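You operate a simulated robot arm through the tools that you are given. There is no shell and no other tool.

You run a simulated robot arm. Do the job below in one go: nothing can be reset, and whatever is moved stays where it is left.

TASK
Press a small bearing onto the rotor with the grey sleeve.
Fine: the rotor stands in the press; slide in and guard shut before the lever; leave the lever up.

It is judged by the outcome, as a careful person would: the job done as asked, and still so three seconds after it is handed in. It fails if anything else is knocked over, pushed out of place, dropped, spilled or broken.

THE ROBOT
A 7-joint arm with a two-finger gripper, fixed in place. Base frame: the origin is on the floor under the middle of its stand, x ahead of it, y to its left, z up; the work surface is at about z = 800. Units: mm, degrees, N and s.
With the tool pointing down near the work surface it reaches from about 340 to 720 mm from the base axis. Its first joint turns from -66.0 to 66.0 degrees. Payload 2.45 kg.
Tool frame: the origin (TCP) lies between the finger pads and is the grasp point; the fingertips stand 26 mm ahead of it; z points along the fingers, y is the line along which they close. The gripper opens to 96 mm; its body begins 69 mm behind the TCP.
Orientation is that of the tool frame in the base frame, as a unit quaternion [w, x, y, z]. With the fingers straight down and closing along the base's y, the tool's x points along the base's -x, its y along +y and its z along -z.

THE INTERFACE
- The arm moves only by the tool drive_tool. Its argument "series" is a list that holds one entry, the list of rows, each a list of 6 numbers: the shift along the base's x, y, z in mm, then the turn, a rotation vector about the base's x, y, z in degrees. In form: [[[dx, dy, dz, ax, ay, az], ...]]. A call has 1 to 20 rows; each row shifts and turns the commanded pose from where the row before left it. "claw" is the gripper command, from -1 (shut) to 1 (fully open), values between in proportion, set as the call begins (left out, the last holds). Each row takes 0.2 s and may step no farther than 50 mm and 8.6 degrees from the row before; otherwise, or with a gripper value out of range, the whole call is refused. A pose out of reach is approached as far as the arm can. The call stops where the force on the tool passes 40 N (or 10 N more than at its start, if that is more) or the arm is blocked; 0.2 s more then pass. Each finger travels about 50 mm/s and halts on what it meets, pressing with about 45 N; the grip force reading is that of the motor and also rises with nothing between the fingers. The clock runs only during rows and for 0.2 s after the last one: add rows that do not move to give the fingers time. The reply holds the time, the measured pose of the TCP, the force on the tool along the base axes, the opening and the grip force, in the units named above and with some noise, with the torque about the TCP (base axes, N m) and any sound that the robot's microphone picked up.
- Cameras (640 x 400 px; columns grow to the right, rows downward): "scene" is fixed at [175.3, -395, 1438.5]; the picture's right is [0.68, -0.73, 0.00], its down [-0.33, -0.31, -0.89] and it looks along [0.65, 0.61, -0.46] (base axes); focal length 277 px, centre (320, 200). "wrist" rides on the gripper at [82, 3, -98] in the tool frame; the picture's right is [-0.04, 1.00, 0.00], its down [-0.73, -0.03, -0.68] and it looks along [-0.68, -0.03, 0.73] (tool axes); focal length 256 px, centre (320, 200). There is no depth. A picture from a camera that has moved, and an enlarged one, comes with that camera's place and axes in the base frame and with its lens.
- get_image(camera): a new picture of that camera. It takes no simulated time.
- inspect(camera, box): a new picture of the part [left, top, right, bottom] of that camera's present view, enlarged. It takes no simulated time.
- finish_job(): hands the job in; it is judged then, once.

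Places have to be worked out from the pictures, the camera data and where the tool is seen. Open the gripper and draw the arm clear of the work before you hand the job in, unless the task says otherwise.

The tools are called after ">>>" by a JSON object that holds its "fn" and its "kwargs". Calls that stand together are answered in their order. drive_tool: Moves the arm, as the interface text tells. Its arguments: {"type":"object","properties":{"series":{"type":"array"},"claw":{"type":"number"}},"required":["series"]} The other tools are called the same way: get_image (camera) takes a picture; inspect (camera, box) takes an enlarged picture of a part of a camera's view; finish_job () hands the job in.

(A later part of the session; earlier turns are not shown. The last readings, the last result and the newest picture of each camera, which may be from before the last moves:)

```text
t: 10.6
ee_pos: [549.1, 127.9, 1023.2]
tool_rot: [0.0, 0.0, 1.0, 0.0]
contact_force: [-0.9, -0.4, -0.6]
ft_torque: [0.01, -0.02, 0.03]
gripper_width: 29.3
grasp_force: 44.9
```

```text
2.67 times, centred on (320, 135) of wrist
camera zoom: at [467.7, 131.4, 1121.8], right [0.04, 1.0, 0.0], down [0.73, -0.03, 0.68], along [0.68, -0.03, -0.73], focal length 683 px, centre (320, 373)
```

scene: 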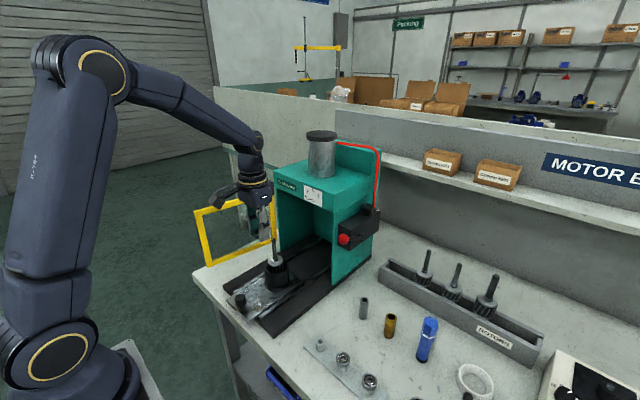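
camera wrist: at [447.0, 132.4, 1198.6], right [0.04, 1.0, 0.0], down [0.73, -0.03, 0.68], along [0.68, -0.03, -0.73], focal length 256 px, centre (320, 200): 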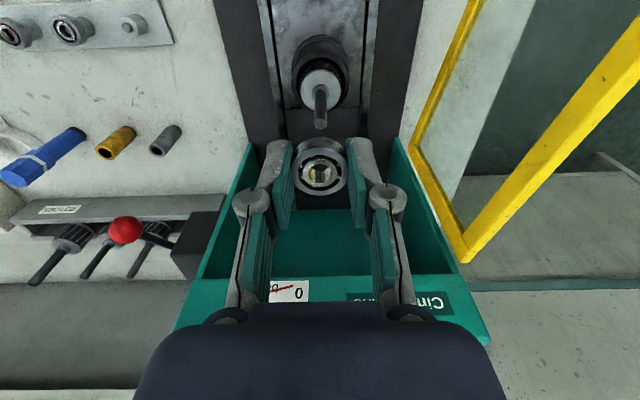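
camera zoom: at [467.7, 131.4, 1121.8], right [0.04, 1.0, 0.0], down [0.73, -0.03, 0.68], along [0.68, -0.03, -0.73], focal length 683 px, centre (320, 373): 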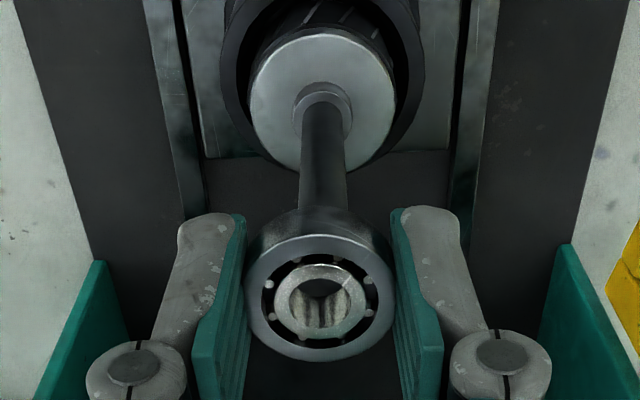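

The bearing is just above the tip. I zoom the scene view to check alignment sideways, since the wrist view suggests y is about 0.5 mm short.

>>> {"fn": "inspect", "kwargs": {"camera": "scene", "box": [258, 222, 288, 262]}}

>>> {"fn": "inspect", "kwargs": {"camera": "wrist", "box": [290, 80, 350, 200]}}

```text
10.00 times, centred on (273, 242) of scene
camera zoom: at [175.4, -395.0, 1438.5], right [0.68, -0.73, 0.0], down [-0.33, -0.31, -0.89], along [0.65, 0.61, -0.46], focal length 2770 px, centre (790, -220)
```

zoom: 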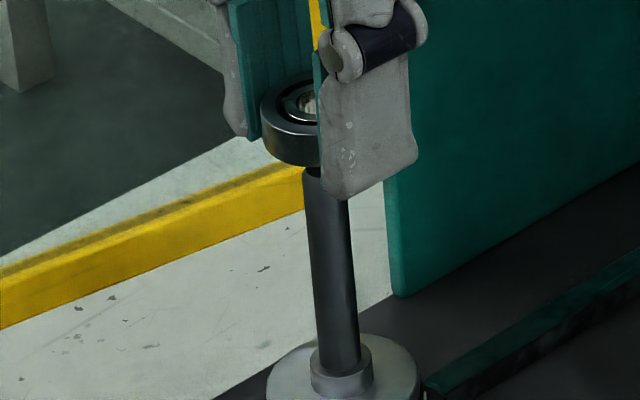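

```text
3.33 times, centred on (320, 140) of wrist
camera zoom: at [467.7, 131.4, 1121.8], right [0.04, 1.0, 0.0], down [0.73, -0.03, 0.68], along [0.68, -0.03, -0.73], focal length 853 px, centre (320, 400)
```

zoom: 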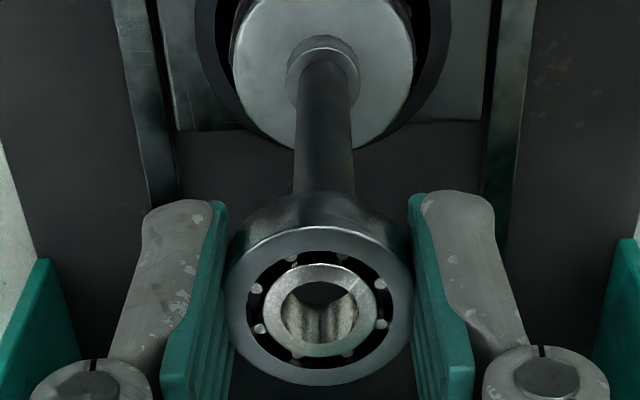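

Scene view puts the bearing about 0.9 mm left of the shaft axis; combined with the wrist view I correct by about +1.2 in x and +0.3 in y. Then I lower in small steps, watching the force.

>>> {"fn": "drive_tool", "kwargs": {"series": [[[1.2, 0.3, 0, 0, 0, 0], [0, 0, -6, 0, 0, 0], [0, 0, -3, 0, 0, 0], [0, 0, 0, 0, 0, 0], [0, 0, 0, 0, 0, 0]]]}}

>>> {"fn": "inspect", "kwargs": {"camera": "scene", "box": [258, 222, 288, 262]}}

>>> {"fn": "inspect", "kwargs": {"camera": "wrist", "box": [290, 80, 350, 200]}}

```text
t: 11.8
ee_pos: [550.3, 129.8, 1014.1]
tool_rot: [-0.001, 0.0, 1.0, 0.001]
contact_force: [-0.5, -0.1, -0.4]
ft_torque: [-0.01, 0.0, 0.0]
gripper_width: 29.0
grasp_force: 45.0
```

```text
10.00 times, centred on (273, 242) of scene
camera zoom: at [175.4, -395.0, 1438.5], right [0.68, -0.73, 0.0], down [-0.33, -0.31, -0.89], along [0.65, 0.61, -0.46], focal length 2770 px, centre (790, -220)
```

zoom: 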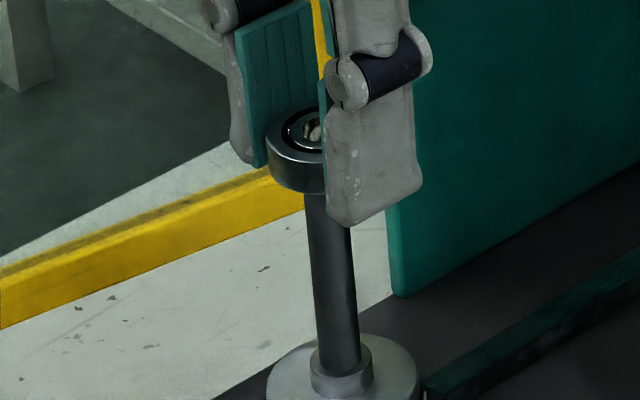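

```text
3.33 times, centred on (320, 140) of wrist
camera zoom: at [468.8, 131.7, 1112.1], right [0.04, 1.0, 0.0], down [0.73, -0.03, 0.68], along [0.68, -0.03, -0.73], focal length 853 px, centre (320, 400)
```

zoom: 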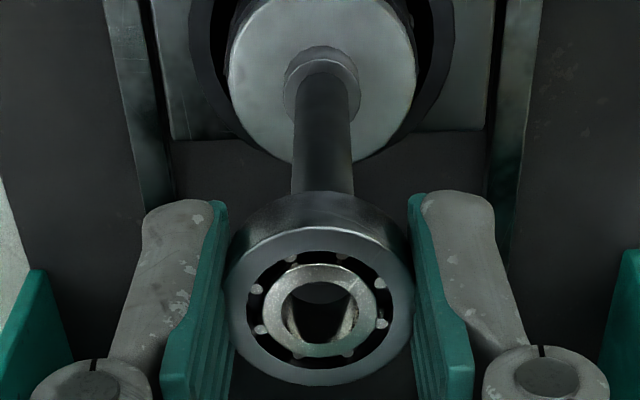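

Scene alignment now agrees to about 0.3 mm. I lower gently onto the tip.

>>> {"fn": "drive_tool", "kwargs": {"series": [[[0, 0, -2, 0, 0, 0], [0, 0, -2, 0, 0, 0], [0, 0, -2, 0, 0, 0], [0, 0, -2, 0, 0, 0], [0, 0, 0, 0, 0, 0]]]}}

>>> {"fn": "inspect", "kwargs": {"camera": "wrist", "box": [290, 80, 350, 200]}}

>>> {"fn": "inspect", "kwargs": {"camera": "scene", "box": [258, 222, 288, 262]}}

```text
t: 13.0
ee_pos: [550.6, 129.2, 1005.5]
tool_rot: [0.0, 0.0, 1.0, 0.0]
contact_force: [-0.2, 0.0, -1.1]
ft_torque: [0.0, -0.01, 0.01]
gripper_width: 29.0
grasp_force: 45.3
```

```text
3.33 times, centred on (320, 140) of wrist
camera zoom: at [468.8, 131.6, 1104.2], right [0.04, 1.0, 0.0], down [0.73, -0.03, 0.68], along [0.68, -0.03, -0.73], focal length 853 px, centre (320, 400)
```

zoom: 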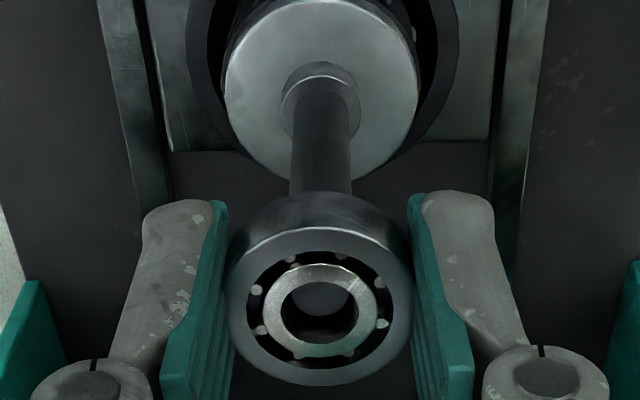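

```text
10.00 times, centred on (273, 242) of scene
camera zoom: at [175.4, -395.0, 1438.5], right [0.68, -0.73, 0.0], down [-0.33, -0.31, -0.89], along [0.65, 0.61, -0.46], focal length 2770 px, centre (790, -220)
```

zoom: 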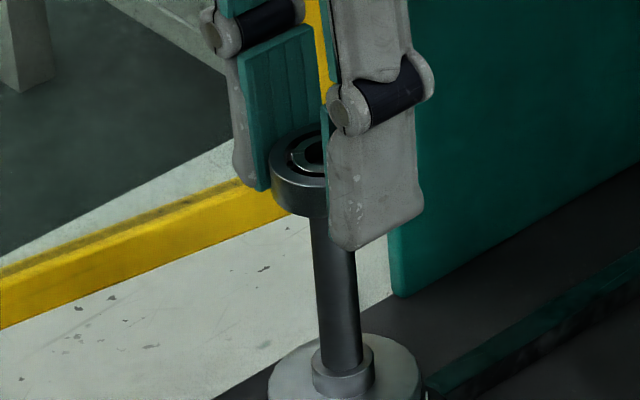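

The tip is inside the bore with no contact force. I continue lowering along the shaft.

>>> {"fn": "drive_tool", "kwargs": {"series": [[[0, 0, -3, 0, 0, 0], [0, 0, -3, 0, 0, 0], [0, 0, -3, 0, 0, 0], [0, 0, -3, 0, 0, 0], [0, 0, 0, 0, 0, 0]]]}}

>>> {"fn": "inspect", "kwargs": {"camera": "wrist", "box": [290, 80, 350, 200]}}

>>> {"fn": "inspect", "kwargs": {"camera": "scene", "box": [255, 225, 291, 273]}}

```text
t: 14.2
ee_pos: [550.3, 129.7, 995.2]
tool_rot: [0.0, 0.0, 1.0, -0.001]
contact_force: [-0.4, -0.1, -0.7]
ft_torque: [0.02, 0.01, -0.01]
gripper_width: 29.2
grasp_force: 45.0
```

```text
3.33 times, centred on (320, 140) of wrist
camera zoom: at [468.6, 131.7, 1092.5], right [0.04, 1.0, 0.0], down [0.73, -0.03, 0.68], along [0.68, -0.03, -0.73], focal length 853 px, centre (320, 400)
```

zoom: 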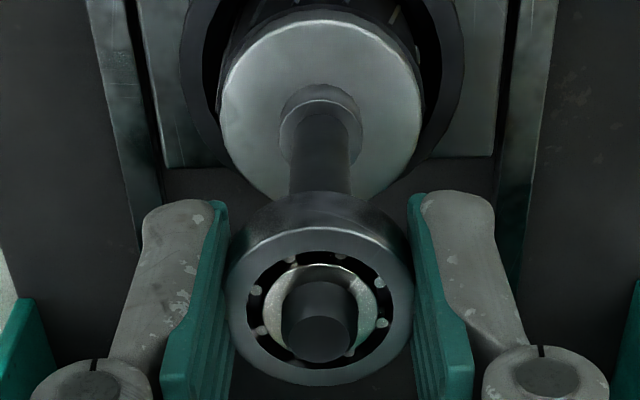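

```text
8.33 times, centred on (273, 249) of scene
camera zoom: at [175.4, -395.0, 1438.5], right [0.68, -0.73, 0.0], down [-0.33, -0.31, -0.89], along [0.65, 0.61, -0.46], focal length 2308 px, centre (712, -208)
```

zoom: 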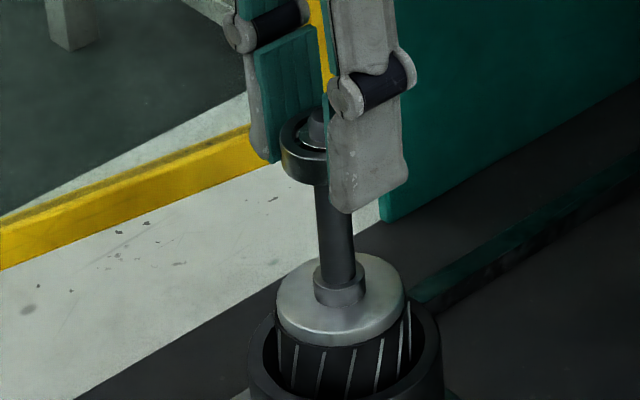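

The shaft passes cleanly through the bore. I keep lowering toward the seat, in moderate steps.

>>> {"fn": "drive_tool", "kwargs": {"series": [[[0, 0, -3, 0, 0, 0], [0, 0, -3, 0, 0, 0], [0, 0, -3, 0, 0, 0], [0, 0, -3, 0, 0, 0], [0, 0, -3, 0, 0, 0], [0, 0, -3, 0, 0, 0], [0, 0, 0, 0, 0, 0]]]}}

>>> {"fn": "inspect", "kwargs": {"camera": "scene", "box": [255, 225, 291, 273]}}

```text
t: 15.8
ee_pos: [550.8, 129.4, 975.8]
tool_rot: [-0.001, 0.0, 1.0, 0.0]
contact_force: [-0.2, -0.2, -1.6]
ft_torque: [0.03, 0.03, 0.02]
gripper_width: 29.0
grasp_force: 44.9
```

```text
8.33 times, centred on (273, 249) of scene
camera zoom: at [175.4, -395.0, 1438.5], right [0.68, -0.73, 0.0], down [-0.33, -0.31, -0.89], along [0.65, 0.61, -0.46], focal length 2308 px, centre (712, -208)
```

zoom: 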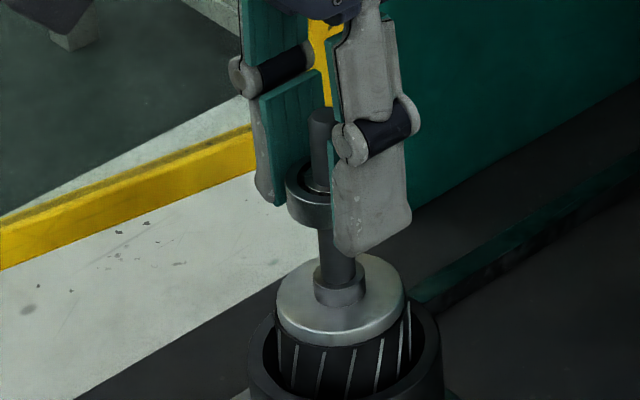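

Still free, with the bearing's underside around z=953. I continue down.

>>> {"fn": "drive_tool", "kwargs": {"series": [[[0, 0, -3, 0, 0, 0], [0, 0, -3, 0, 0, 0], [0, 0, -3, 0, 0, 0], [0, 0, -3, 0, 0, 0], [0, 0, 0, 0, 0, 0]]]}}

>>> {"fn": "inspect", "kwargs": {"camera": "scene", "box": [255, 235, 291, 283]}}

>>> {"fn": "inspect", "kwargs": {"camera": "wrist", "box": [270, 60, 370, 210]}}

```text
t: 17.0
ee_pos: [551.0, 128.7, 963.9]
tool_rot: [0.0, -0.001, 1.0, 0.0]
contact_force: [0.3, 0.9, -0.7]
ft_torque: [-0.02, 0.0, -0.02]
gripper_width: 29.0
grasp_force: 45.4
```

```text
8.33 times, centred on (273, 259) of scene
camera zoom: at [175.4, -395.0, 1438.5], right [0.68, -0.73, 0.0], down [-0.33, -0.31, -0.89], along [0.65, 0.61, -0.46], focal length 2308 px, centre (712, -292)
```

zoom: 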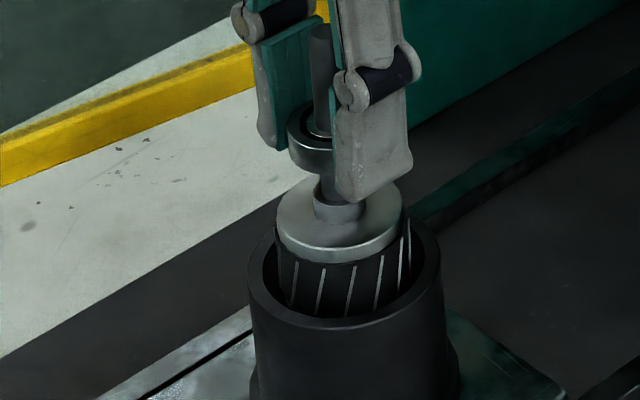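

```text
2.67 times, centred on (320, 135) of wrist
camera zoom: at [468.6, 132.1, 1062.2], right [0.04, 1.0, 0.0], down [0.73, -0.03, 0.68], along [0.68, -0.03, -0.73], focal length 683 px, centre (320, 373)
```

zoom: 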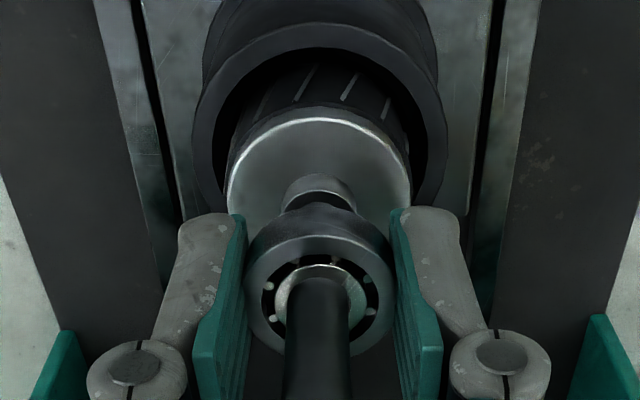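

No resistance yet; the bearing's underside is about 27 mm above the collar. I step down more finely now.

>>> {"fn": "drive_tool", "kwargs": {"series": [[[0, 0, -2, 0, 0, 0], [0, 0, -2, 0, 0, 0], [0, 0, -2, 0, 0, 0], [0, 0, -2, 0, 0, 0], [0, 0, 0, 0, 0, 0]]]}}

>>> {"fn": "inspect", "kwargs": {"camera": "scene", "box": [255, 235, 291, 283]}}

```text
t: 18.2
ee_pos: [551.0, 130.2, 957.4]
tool_rot: [0.001, 0.0, 1.0, 0.001]
contact_force: [0.2, -0.7, 16.1]
ft_torque: [-0.02, -0.04, 0.0]
gripper_width: 28.8
grasp_force: 45.4
```

```text
8.33 times, centred on (273, 259) of scene
camera zoom: at [175.1, -395.0, 1438.5], right [0.68, -0.73, 0.0], down [-0.33, -0.31, -0.89], along [0.65, 0.61, -0.46], focal length 2308 px, centre (712, -292)
```

zoom: 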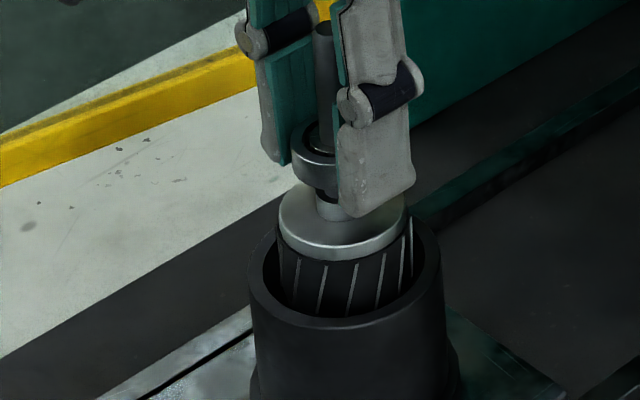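

A 16 N upward force shows the bearing has met the press-fit seat. I check where it rests before releasing it.

>>> {"fn": "inspect", "kwargs": {"camera": "wrist", "box": [270, 60, 370, 210]}}

>>> {"fn": "inspect", "kwargs": {"camera": "scene", "box": [262, 240, 286, 272]}}

```text
2.67 times, centred on (320, 135) of wrist
camera zoom: at [469.0, 132.1, 1055.2], right [0.04, 1.0, 0.0], down [0.73, -0.03, 0.68], along [0.68, -0.03, -0.73], focal length 683 px, centre (320, 373)
```

zoom: 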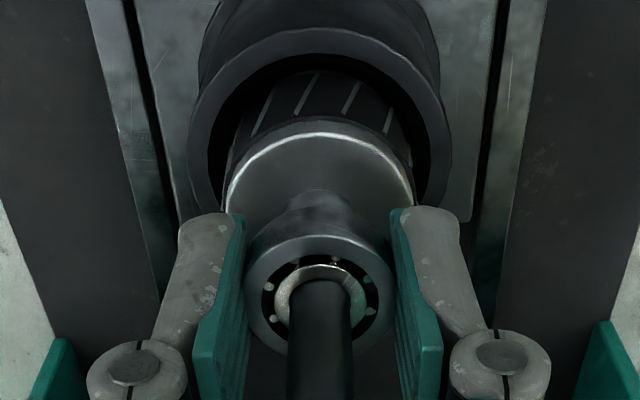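

```text
12.50 times, centred on (274, 256) of scene
camera zoom: at [175.1, -395.0, 1438.5], right [0.68, -0.73, 0.0], down [-0.33, -0.31, -0.89], along [0.65, 0.61, -0.46], focal length 3462 px, centre (895, -500)
```

zoom: 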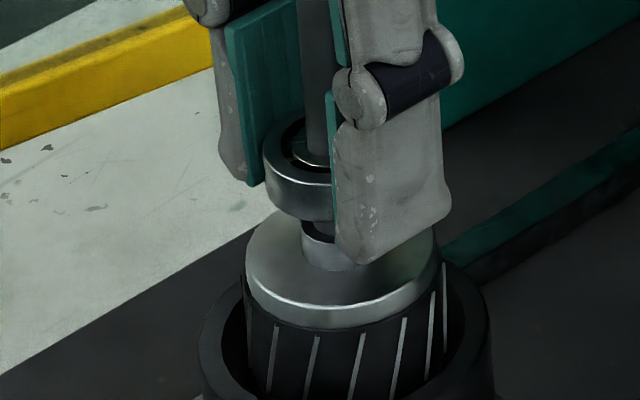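

The bearing sits squarely on the start of the seat, a little above the collar. I release it and let the fingers open.

>>> {"fn": "drive_tool", "kwargs": {"series": [[[0, 0, 0, 0, 0, 0], [0, 0, 0, 0, 0, 0], [0, 0, 0, 0, 0, 0], [0, 0, 0, 0, 0, 0]]], "claw": 0.1}}

>>> {"fn": "inspect", "kwargs": {"camera": "wrist", "box": [250, 60, 390, 230]}}

>>> {"fn": "inspect", "kwargs": {"camera": "scene", "box": [255, 235, 291, 283]}}

```text
t: 19.2
ee_pos: [550.2, 130.2, 955.6]
tool_rot: [0.001, 0.0, 1.0, 0.0]
contact_force: [-0.4, -1.0, 0.8]
ft_torque: [-0.02, 0.04, -0.02]
gripper_width: 52.9
grasp_force: 0.1
```

```text
2.35 times, centred on (320, 145) of wrist
camera zoom: at [468.6, 132.0, 1054.2], right [0.04, 1.0, 0.0], down [0.73, -0.03, 0.68], along [0.68, -0.03, -0.73], focal length 602 px, centre (320, 329)
```

zoom: 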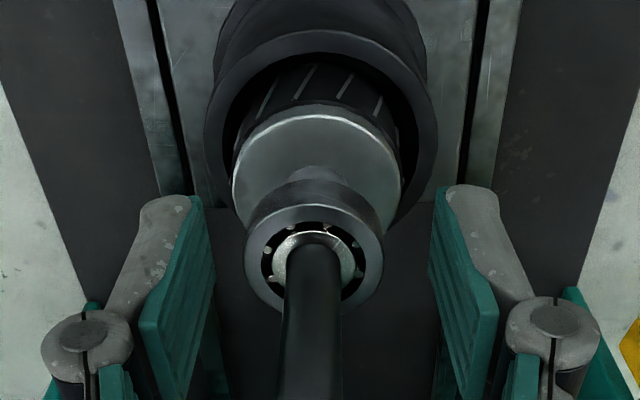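

```text
8.33 times, centred on (273, 259) of scene
camera zoom: at [175.3, -395.0, 1438.5], right [0.68, -0.73, 0.0], down [-0.33, -0.31, -0.89], along [0.65, 0.61, -0.46], focal length 2308 px, centre (712, -292)
```

zoom: 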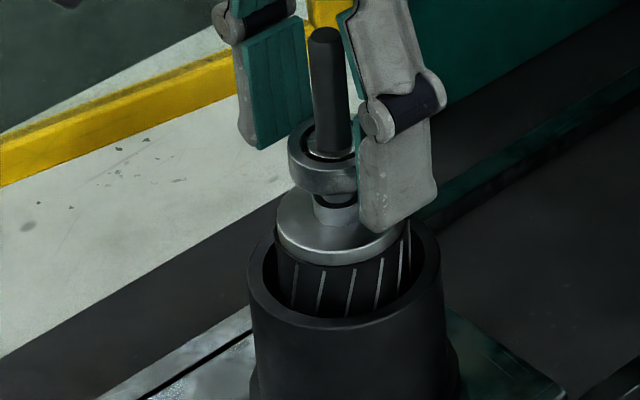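

The bearing stays level on the shaft. I raise the open gripper straight up clear of the shaft tip, then look at the arm's shape to plan a safe approach to the grey sleeve near the lever.

>>> {"fn": "drive_tool", "kwargs": {"series": [[[0, 0, 15, 0, 0, 0], [0, 0, 25, 0, 0, 0], [0, 0, 40, 0, 0, 0], [0, 0, 40, 0, 0, 0], [0, 0, 0, 0, 0, 0]]]}}

>>> {"fn": "get_image", "kwargs": {"camera": "scene"}}

>>> {"fn": "inspect", "kwargs": {"camera": "scene", "box": [200, 100, 320, 260]}}

>>> {"fn": "inspect", "kwargs": {"camera": "wrist", "box": [250, 40, 390, 210]}}

```text
t: 20.4
ee_pos: [549.4, 130.1, 1076.6]
tool_rot: [0.0, 0.0, 1.0, 0.0]
contact_force: [-1.2, 0.6, 0.7]
ft_torque: [0.03, 0.02, 0.01]
gripper_width: 52.9
grasp_force: 0.0
```

```text
taken
```

scene: 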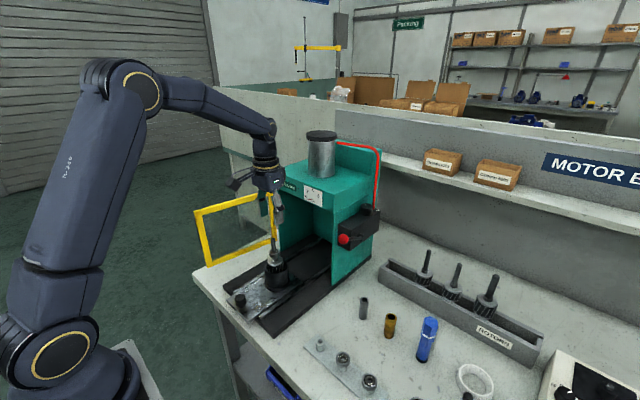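

```text
2.50 times, centred on (260, 180) of scene
camera zoom: at [175.3, -395.0, 1438.5], right [0.68, -0.73, 0.0], down [-0.33, -0.31, -0.89], along [0.65, 0.61, -0.46], focal length 692 px, centre (470, 250)
```

zoom: 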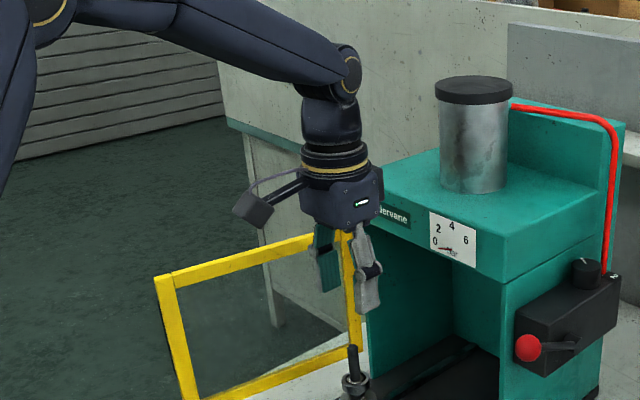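

```text
2.35 times, centred on (320, 125) of wrist
camera zoom: at [467.8, 132.8, 1174.4], right [0.04, 1.0, 0.0], down [0.73, -0.03, 0.68], along [0.68, -0.03, -0.73], focal length 602 px, centre (320, 376)
```

zoom: 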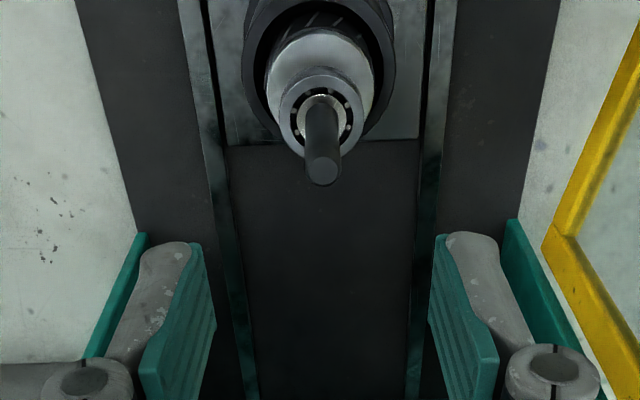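

The wrist column is slim (about 63 mm wide), so a vertical approach to the sleeve at about (648, -121) clears the lever knob at about (620, -54, 1045). I travel in y first at safe height, then stop short of the sleeve to measure it.

>>> {"fn": "drive_tool", "kwargs": {"series": [[[0, -40, 0, 0, 0, 0], [0, -45, 0, 0, 0, 0], [0, -45, 0, 0, 0, 0], [0, -45, 0, 0, 0, 0], [0, -45, 0, 0, 0, 0], [0, -45, 0, 0, 0, 0], [10, 0, -25, 0, 0, 0], [20, 0, -25, 0, 0, 0], [20, 0, -25, 0, 0, 0], [0, 0, 0, 0, 0, 0]]], "claw": 0.1}}

>>> {"fn": "get_image", "kwargs": {"camera": "wrist"}}

>>> {"fn": "get_image", "kwargs": {"camera": "scene"}}

```text
t: 22.6
ee_pos: [599.6, -133.2, 999.0]
tool_rot: [0.0, 0.0, 1.0, 0.0]
contact_force: [0.6, -0.2, -0.7]
ft_torque: [0.01, 0.0, 0.02]
gripper_width: 52.6
grasp_force: 0.1
```

```text
taken
camera wrist: at [518.5, -132.5, 1098.4], right [0.04, 1.0, 0.0], down [0.73, -0.03, 0.68], along [0.68, -0.03, -0.73], focal length 256 px, centre (320, 200)
```

wrist: 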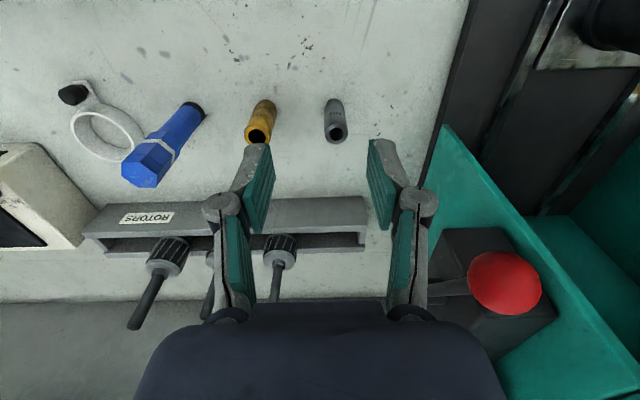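

```text
taken
```

scene: 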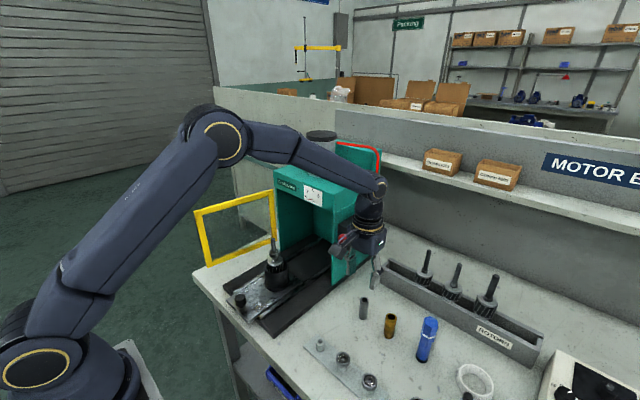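

The knob and the block stay clear of the gripper. I zoom on the grey sleeve for its exact position.

>>> {"fn": "inspect", "kwargs": {"camera": "wrist", "box": [300, 85, 370, 155]}}

>>> {"fn": "inspect", "kwargs": {"camera": "wrist", "box": [400, 200, 600, 340]}}

>>> {"fn": "inspect", "kwargs": {"camera": "scene", "box": [310, 170, 410, 330]}}

```text
5.71 times, centred on (335, 120) of wrist
camera zoom: at [518.5, -132.5, 1098.4], right [0.04, 1.0, 0.0], down [0.73, -0.03, 0.68], along [0.68, -0.03, -0.73], focal length 1463 px, centre (234, 657)
```

zoom: 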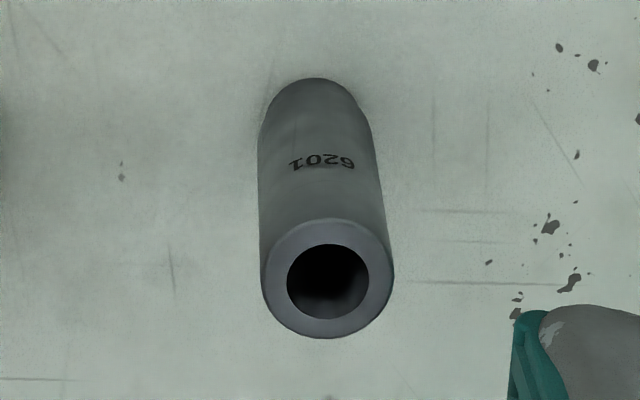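

```text
2.86 times, centred on (500, 270) of wrist
camera zoom: at [518.5, -132.5, 1098.4], right [0.04, 1.0, 0.0], down [0.73, -0.03, 0.68], along [0.68, -0.03, -0.73], focal length 731 px, centre (-194, 0)
```

zoom: 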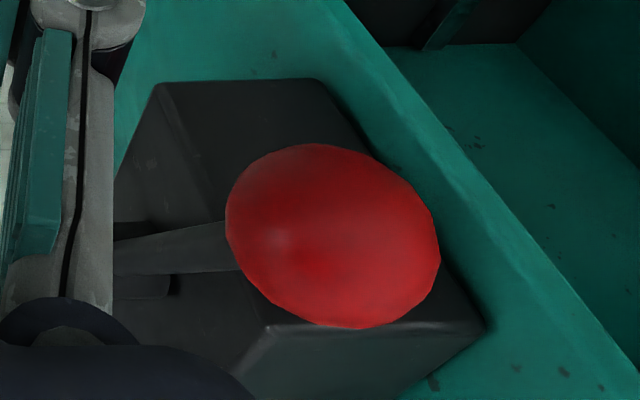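

```text
2.50 times, centred on (360, 250) of scene
camera zoom: at [175.4, -395.0, 1438.5], right [0.68, -0.73, 0.0], down [-0.33, -0.31, -0.89], along [0.65, 0.61, -0.46], focal length 692 px, centre (220, 75)
```

zoom: 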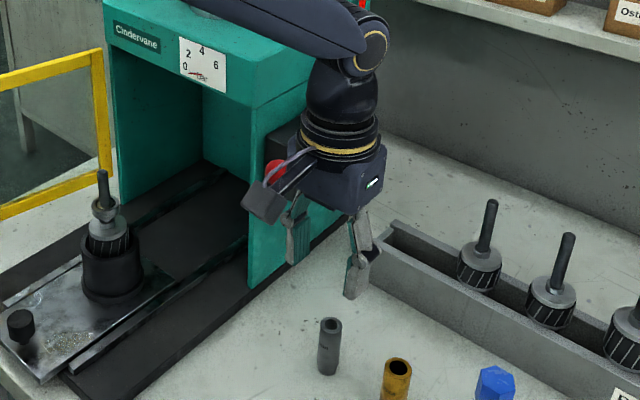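

Sleeve top centre is at about (647.5, -121, 864), with OD about 23.4 and bore about 14.5 mm. I move over it along a path clear of the lever, then lower to hold its upper half.

>>> {"fn": "drive_tool", "kwargs": {"series": [[[15, 0, -25, 0, 0, 0], [17, 0, -25, 0, 0, 0], [15, 0, -20, 0, 0, 0], [0, 7.7, 0, 0, 0, 0], [0, 7, 0, 0, 0, 0], [0, 0, 0, 0, 0, 0]]]}}

>>> {"fn": "get_image", "kwargs": {"camera": "wrist"}}

>>> {"fn": "inspect", "kwargs": {"camera": "scene", "box": [310, 170, 410, 330]}}

```text
t: 24.0
ee_pos: [647.8, -121.1, 932.0]
tool_rot: [0.0, 0.0, 1.0, 0.0]
contact_force: [0.3, -0.9, 0.6]
ft_torque: [-0.02, -0.01, 0.04]
gripper_width: 52.8
grasp_force: 0.1
```

```text
taken
camera wrist: at [565.7, -118.3, 1030.0], right [0.04, 1.0, 0.0], down [0.73, -0.03, 0.68], along [0.68, -0.03, -0.73], focal length 256 px, centre (320, 200)
```

wrist: 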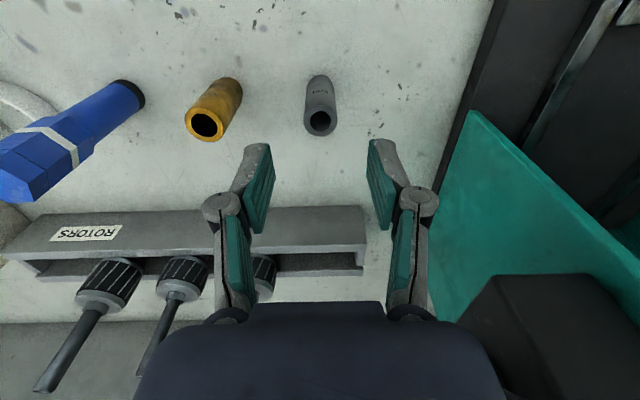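

```text
2.50 times, centred on (360, 250) of scene
camera zoom: at [175.4, -395.0, 1438.5], right [0.68, -0.73, 0.0], down [-0.33, -0.31, -0.89], along [0.65, 0.61, -0.46], focal length 692 px, centre (220, 75)
```

zoom: 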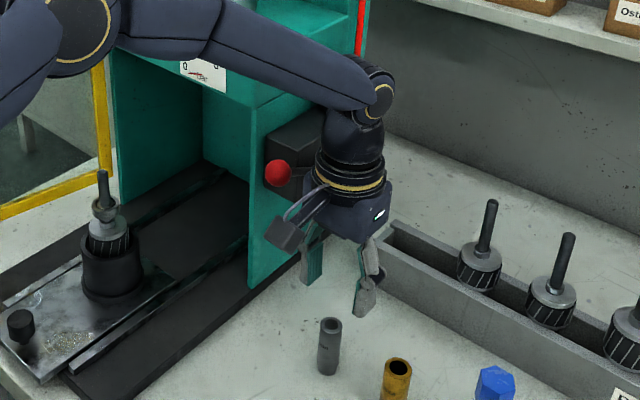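

The forearm clears the knob sideways. I take one zoom to confirm the sleeve is centred between the fingers before descending.

>>> {"fn": "inspect", "kwargs": {"camera": "wrist", "box": [285, 65, 355, 145]}}

```text
5.00 times, centred on (320, 105) of wrist
camera zoom: at [565.7, -118.3, 1030.0], right [0.04, 1.0, 0.0], down [0.73, -0.03, 0.68], along [0.68, -0.03, -0.73], focal length 1280 px, centre (320, 675)
```

zoom: 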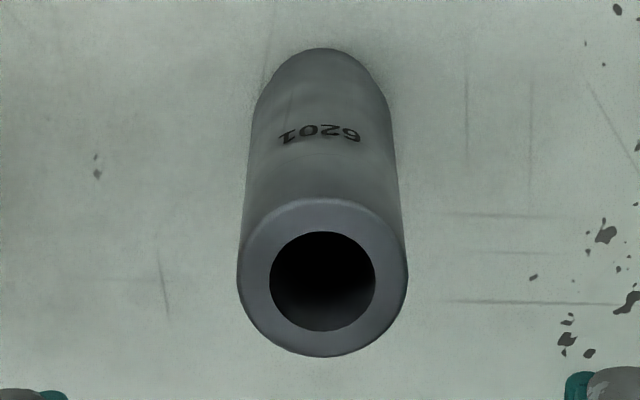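

Sleeve centre refined to (646.7, -121.1). I correct x by -0.7 and descend to TCP z≈858.

>>> {"fn": "drive_tool", "kwargs": {"series": [[[-0.7, 0, -20, 0, 0, 0], [0, 0, -20, 0, 0, 0], [0, 0, -20, 0, 0, 0], [0, 0, -12, 0, 0, 0], [0, 0, 0, 0, 0, 0]]]}}

>>> {"fn": "get_image", "kwargs": {"camera": "wrist"}}

>>> {"fn": "inspect", "kwargs": {"camera": "scene", "box": [310, 170, 410, 330]}}

```text
t: 25.2
ee_pos: [647.4, -120.9, 858.6]
tool_rot: [0.0, 0.0, 1.0, 0.001]
contact_force: [-0.9, 0.0, 0.1]
ft_torque: [-0.01, 0.06, 0.01]
gripper_width: 53.1
grasp_force: 0.1
```

```text
taken
camera wrist: at [564.8, -118.4, 956.9], right [0.04, 1.0, 0.0], down [0.73, -0.03, 0.68], along [0.68, -0.03, -0.73], focal length 256 px, centre (320, 200)
```

wrist: 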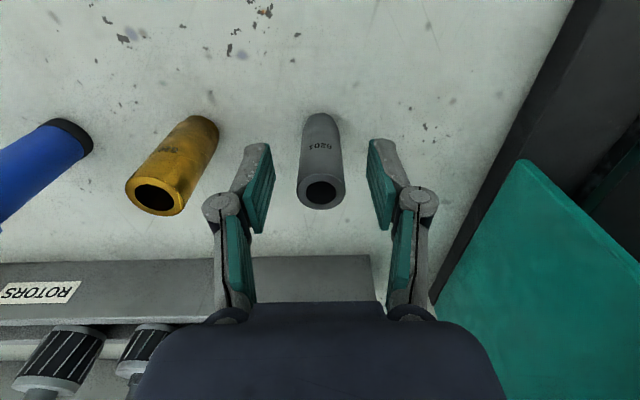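

```text
2.50 times, centred on (360, 250) of scene
camera zoom: at [175.3, -395.0, 1438.5], right [0.68, -0.73, 0.0], down [-0.33, -0.31, -0.89], along [0.65, 0.61, -0.46], focal length 692 px, centre (220, 75)
```

zoom: 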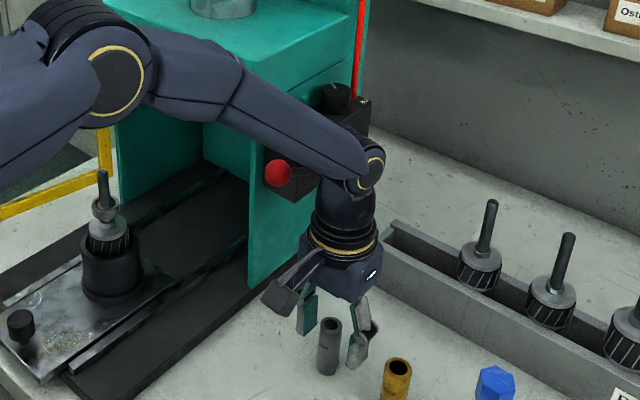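

The sleeve stands between the open fingers and nothing is touched. I close the gripper on it.

>>> {"fn": "drive_tool", "kwargs": {"series": [[[0, 0, 0, 0, 0, 0], [0, 0, 0, 0, 0, 0], [0, 0, 0, 0, 0, 0], [0, 0, 0, 0, 0, 0]]], "claw": -1}}

>>> {"fn": "inspect", "kwargs": {"camera": "wrist", "box": [265, 100, 375, 230]}}

```text
t: 26.2
ee_pos: [646.9, -120.1, 859.2]
tool_rot: [0.0, 0.0, 1.0, 0.0]
contact_force: [1.3, -0.7, 0.7]
ft_torque: [-0.04, 0.0, 0.02]
gripper_width: 22.4
grasp_force: 44.7
```

```text
3.08 times, centred on (320, 165) of wrist
camera zoom: at [564.8, -118.4, 957.2], right [0.04, 1.0, 0.0], down [0.73, -0.03, 0.68], along [0.68, -0.03, -0.73], focal length 788 px, centre (320, 308)
```

zoom: 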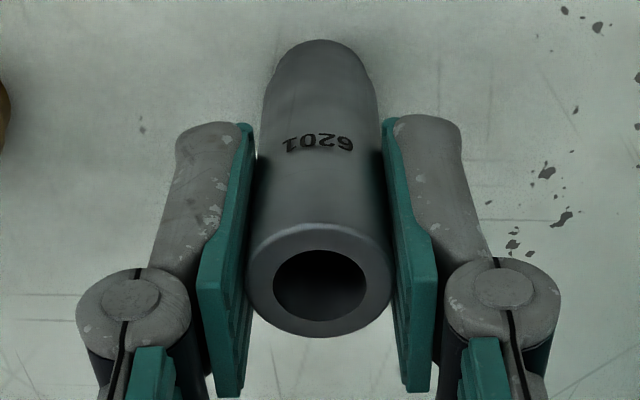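

The sleeve is gripped (22.4 mm, 45 N) and centred in the tool. I lift it straight up and go back the same clear way, then up over to the rotor side.

>>> {"fn": "drive_tool", "kwargs": {"series": [[[0, 0, 12, 0, 0, 0], [0, 0, 30, 0, 0, 0], [0, 0, 30, 0, 0, 0], [0, -8, 0, 0, 0, 0], [0, -7, 0, 0, 0, 0], [-15, 0, 20, 0, 0, 0], [-17, 0, 25, 0, 0, 0], [-15, 0, 25, 0, 0, 0], [-20, 0, 30, 0, 0, 0], [-20, 0, 40, 0, 0, 0], [-10, 0, 30, 0, 0, 0], [0, 0, 0, 0, 0, 0]]]}}

>>> {"fn": "get_image", "kwargs": {"camera": "scene"}}

>>> {"fn": "get_image", "kwargs": {"camera": "wrist"}}

```text
t: 28.8
ee_pos: [549.1, -135.9, 1101.8]
tool_rot: [0.001, 0.0, 1.0, 0.0]
contact_force: [0.1, -0.8, -0.9]
ft_torque: [-0.02, 0.02, 0.02]
gripper_width: 22.3
grasp_force: 45.0
```

```text
taken
```

scene: 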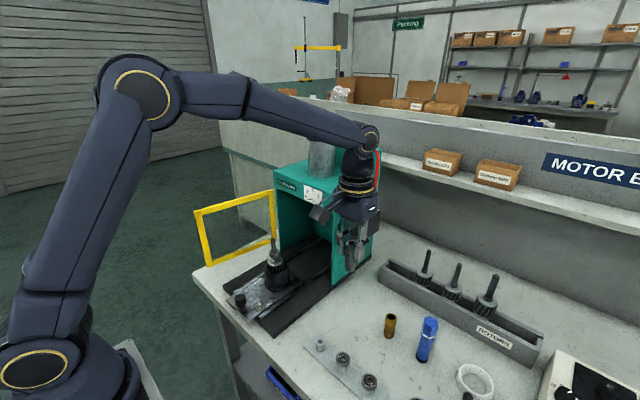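

```text
taken
camera wrist: at [467.6, -133.8, 1200.3], right [0.04, 1.0, 0.0], down [0.73, -0.03, 0.68], along [0.68, -0.03, -0.73], focal length 256 px, centre (320, 200)
```

wrist: 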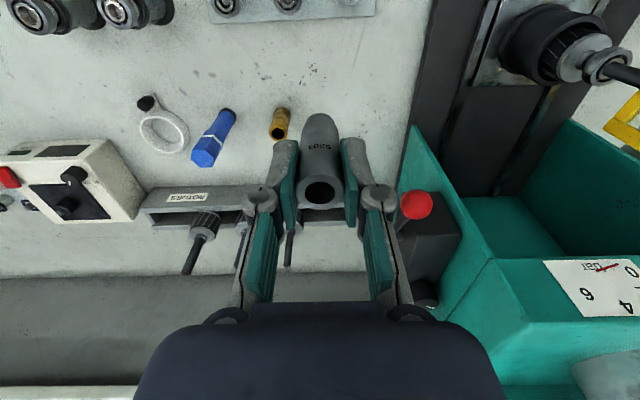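

Sleeve in hand, its bottom at about z=1042, well over the shaft tip (987). I cross over to the rotor in y.

>>> {"fn": "drive_tool", "kwargs": {"series": [[[0, 45, 0, 0, 0, 0], [0, 45, 0, 0, 0, 0], [0, 45, 0, 0, 0, 0], [0, 45, 0, 0, 0, 0], [0, 45, 0, 0, 0, 0], [0, 40.3, 0, 0, 0, 0], [2, 0, -20, 0, 0, 0], [0, 0, -15, 0, 0, 0], [0, 0, 0, 0, 0, 0], [0, 0, 0, 0, 0, 0]]]}}

>>> {"fn": "inspect", "kwargs": {"camera": "scene", "box": [245, 190, 305, 290]}}

>>> {"fn": "inspect", "kwargs": {"camera": "wrist", "box": [260, 40, 380, 220]}}

```text
t: 31.0
ee_pos: [552.1, 129.1, 1066.0]
tool_rot: [0.0, 0.0, 1.0, 0.0]
contact_force: [-0.3, 0.6, -0.6]
ft_torque: [-0.01, 0.0, -0.02]
gripper_width: 22.4
grasp_force: 45.3
```

```text
4.00 times, centred on (275, 240) of scene
camera zoom: at [175.4, -394.9, 1438.5], right [0.68, -0.73, 0.0], down [-0.33, -0.31, -0.89], along [0.65, 0.61, -0.46], focal length 1108 px, centre (500, 40)
```

zoom: 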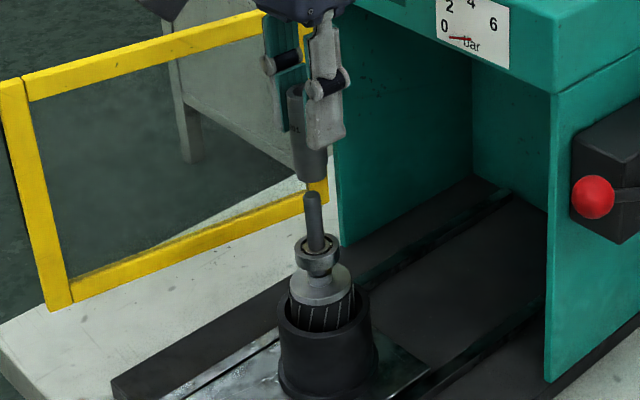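

```text
2.22 times, centred on (320, 130) of wrist
camera zoom: at [469.8, 131.7, 1164.3], right [0.04, 1.0, 0.0], down [0.73, -0.03, 0.68], along [0.68, -0.03, -0.73], focal length 569 px, centre (320, 356)
```

zoom: 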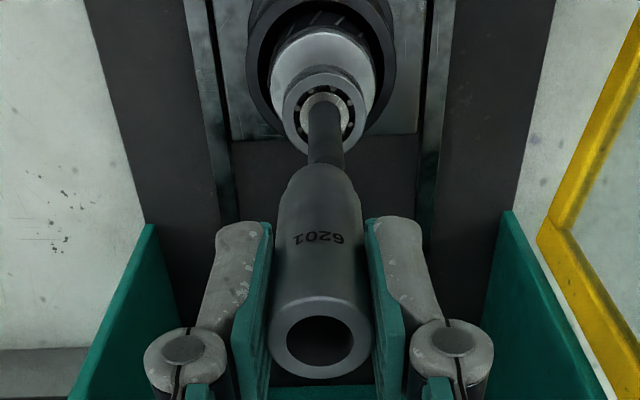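

The sleeve hangs about 20 mm over the tip and looks in line. I zoom in to check the alignment from both cameras.

>>> {"fn": "inspect", "kwargs": {"camera": "scene", "box": [258, 205, 294, 265]}}

>>> {"fn": "inspect", "kwargs": {"camera": "wrist", "box": [290, 70, 350, 140]}}

```text
6.67 times, centred on (276, 235) of scene
camera zoom: at [175.4, -394.9, 1438.5], right [0.68, -0.73, 0.0], down [-0.33, -0.31, -0.89], along [0.65, 0.61, -0.46], focal length 1846 px, centre (613, -33)
```

zoom: 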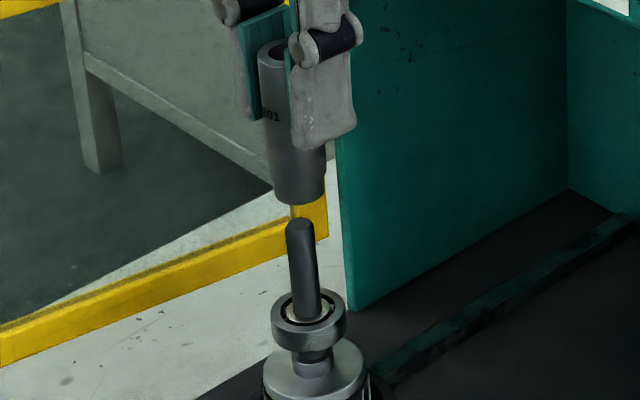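

```text
5.71 times, centred on (320, 105) of wrist
camera zoom: at [469.8, 131.7, 1164.3], right [0.04, 1.0, 0.0], down [0.73, -0.03, 0.68], along [0.68, -0.03, -0.73], focal length 1463 px, centre (320, 743)
```

zoom: 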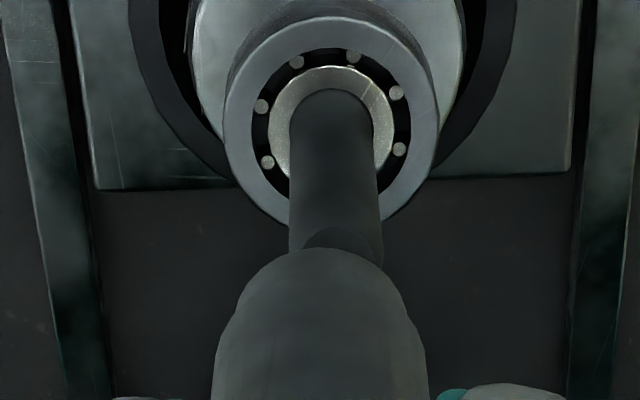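

The shaft leans slightly now: its tip sits about 1 mm toward -x and 1.4 mm toward +y of where it was. I shift the sleeve by (-1.0, +1.4) and start lowering.

>>> {"fn": "drive_tool", "kwargs": {"series": [[[-1, 1.4, 0, 0, 0, 0], [0, 0, -6, 0, 0, 0], [0, 0, -6, 0, 0, 0], [0, 0, 0, 0, 0, 0], [0, 0, 0, 0, 0, 0]]]}}

>>> {"fn": "inspect", "kwargs": {"camera": "scene", "box": [258, 205, 294, 265]}}

>>> {"fn": "inspect", "kwargs": {"camera": "wrist", "box": [290, 70, 350, 140]}}

```text
t: 32.2
ee_pos: [549.5, 131.4, 1052.6]
tool_rot: [0.0, 0.0, 1.0, -0.001]
contact_force: [0.5, -0.2, -1.2]
ft_torque: [-0.02, 0.01, -0.01]
gripper_width: 22.7
grasp_force: 45.1
```

```text
6.67 times, centred on (276, 235) of scene
camera zoom: at [175.4, -395.0, 1438.5], right [0.68, -0.73, 0.0], down [-0.33, -0.31, -0.89], along [0.65, 0.61, -0.46], focal length 1846 px, centre (613, -33)
```

zoom: 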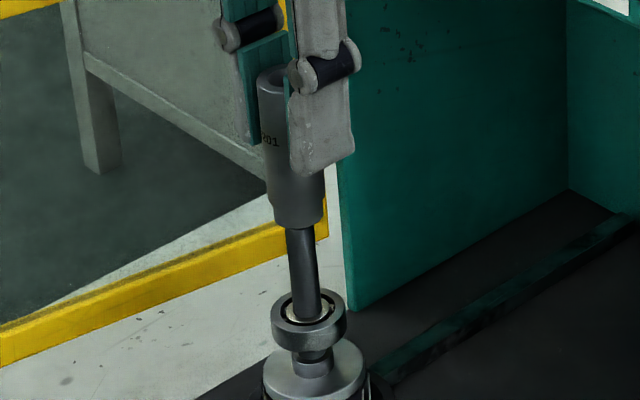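

```text
5.71 times, centred on (320, 105) of wrist
camera zoom: at [469.2, 133.2, 1152.2], right [0.04, 1.0, 0.0], down [0.73, -0.03, 0.68], along [0.68, -0.03, -0.73], focal length 1463 px, centre (320, 743)
```

zoom: 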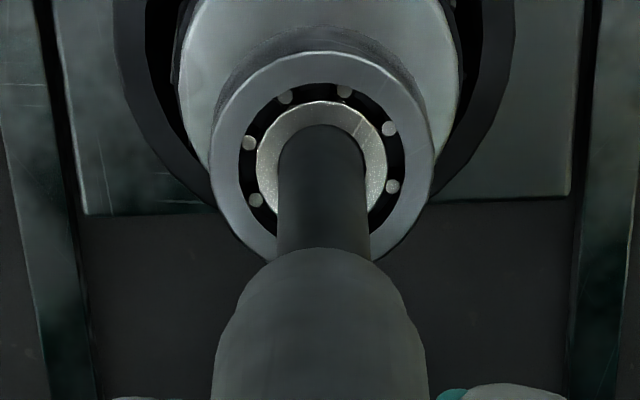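

Alignment agrees in both views now. I lower the sleeve onto the shaft in small steps.

>>> {"fn": "drive_tool", "kwargs": {"series": [[[0, 0, -3, 0, 0, 0], [0, 0, -3, 0, 0, 0], [0, 0, -3, 0, 0, 0], [0, 0, -3, 0, 0, 0], [0, 0, -3, 0, 0, 0], [0, 0, -3, 0, 0, 0], [0, 0, 0, 0, 0, 0]]]}}

>>> {"fn": "inspect", "kwargs": {"camera": "scene", "box": [258, 205, 294, 265]}}

>>> {"fn": "inspect", "kwargs": {"camera": "wrist", "box": [270, 60, 370, 220]}}

```text
t: 33.8
ee_pos: [550.8, 131.7, 1036.4]
tool_rot: [0.0, 0.001, 1.0, 0.0]
contact_force: [-0.9, 0.5, -1.2]
ft_torque: [0.0, -0.02, -0.01]
gripper_width: 22.2
grasp_force: 45.1
```

```text
6.67 times, centred on (276, 235) of scene
camera zoom: at [175.4, -395.0, 1438.5], right [0.68, -0.73, 0.0], down [-0.33, -0.31, -0.89], along [0.65, 0.61, -0.46], focal length 1846 px, centre (613, -33)
```

zoom: 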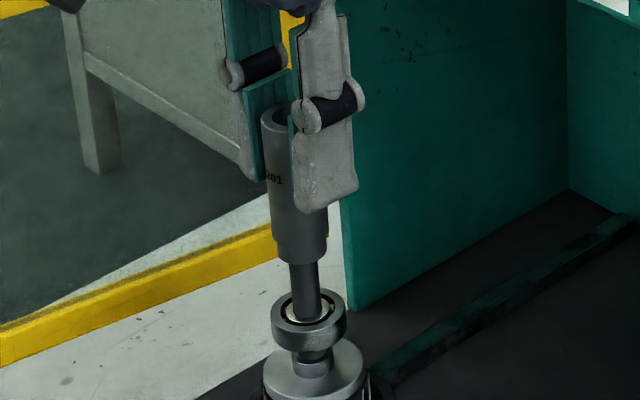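

```text
2.50 times, centred on (320, 140) of wrist
camera zoom: at [469.3, 133.1, 1134.1], right [0.04, 1.0, 0.0], down [0.73, -0.03, 0.68], along [0.68, -0.03, -0.73], focal length 640 px, centre (320, 350)
```

zoom: 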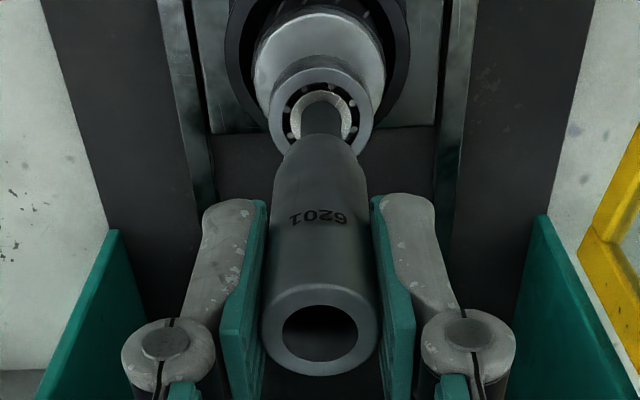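

The sleeve has gone over the tip without touching. I continue down toward the bearing, whose top I judge at about z=944.

>>> {"fn": "drive_tool", "kwargs": {"series": [[[0, 0, -4, 0, 0, 0], [0, 0, -4, 0, 0, 0], [0, 0, -4, 0, 0, 0], [0, 0, -4, 0, 0, 0], [0, 0, -4, 0, 0, 0], [0, 0, -4, 0, 0, 0], [0, 0, 0, 0, 0, 0]]]}}

>>> {"fn": "inspect", "kwargs": {"camera": "scene", "box": [258, 215, 294, 275]}}

>>> {"fn": "inspect", "kwargs": {"camera": "wrist", "box": [270, 60, 370, 220]}}

```text
t: 35.4
ee_pos: [551.2, 132.0, 1011.6]
tool_rot: [0.0, 0.0, 1.0, 0.0]
contact_force: [0.1, 0.1, -0.7]
ft_torque: [-0.01, 0.03, 0.0]
gripper_width: 22.6
grasp_force: 44.8
```

```text
6.67 times, centred on (276, 245) of scene
camera zoom: at [175.4, -395.0, 1438.5], right [0.68, -0.73, 0.0], down [-0.33, -0.31, -0.89], along [0.65, 0.61, -0.46], focal length 1846 px, centre (613, -100)
```

zoom: 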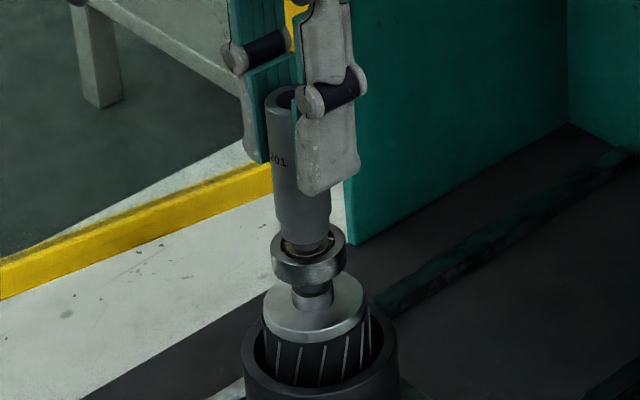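

```text
2.50 times, centred on (320, 140) of wrist
camera zoom: at [469.0, 133.5, 1110.2], right [0.04, 1.0, 0.0], down [0.73, -0.03, 0.68], along [0.68, -0.03, -0.73], focal length 640 px, centre (320, 350)
```

zoom: 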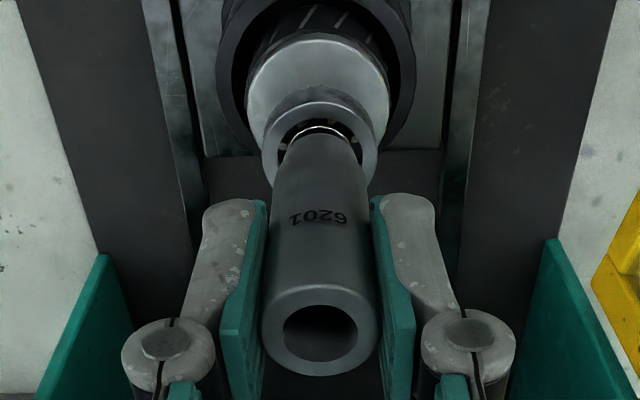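

The sleeve's end is just above the bearing's inner ring. I lower in 1.5 mm steps until it touches.

>>> {"fn": "drive_tool", "kwargs": {"series": [[[0, 0, -1.5, 0, 0, 0], [0, 0, -1.5, 0, 0, 0], [0, 0, -1.5, 0, 0, 0], [0, 0, 0, 0, 0, 0]]]}}

>>> {"fn": "inspect", "kwargs": {"camera": "scene", "box": [258, 225, 288, 275]}}

```text
t: 36.4
ee_pos: [550.9, 129.9, 1008.1]
tool_rot: [0.0, 0.0, 1.0, 0.0]
contact_force: [0.1, 0.2, -0.3]
ft_torque: [0.01, 0.01, -0.02]
gripper_width: 22.4
grasp_force: 44.3
```

```text
8.00 times, centred on (273, 250) of scene
camera zoom: at [175.4, -395.0, 1438.5], right [0.68, -0.73, 0.0], down [-0.33, -0.31, -0.89], along [0.65, 0.61, -0.46], focal length 2216 px, centre (696, -200)
```

zoom: 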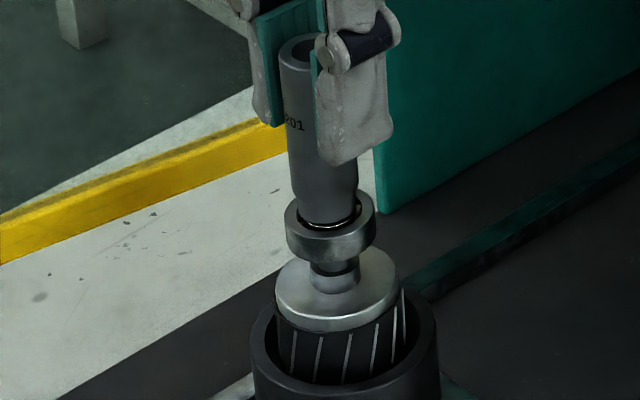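

No contact yet; I go on in small steps.

>>> {"fn": "drive_tool", "kwargs": {"series": [[[0, 0, -1.5, 0, 0, 0], [0, 0, -1.5, 0, 0, 0], [0, 0, 0, 0, 0, 0]]]}}

```text
t: 37.2
ee_pos: [552.3, 131.4, 1005.2]
tool_rot: [0.001, 0.0, 1.0, 0.0]
contact_force: [-0.2, 0.0, 8.3]
ft_torque: [0.01, 0.0, 0.01]
gripper_width: 22.4
grasp_force: 45.7
```

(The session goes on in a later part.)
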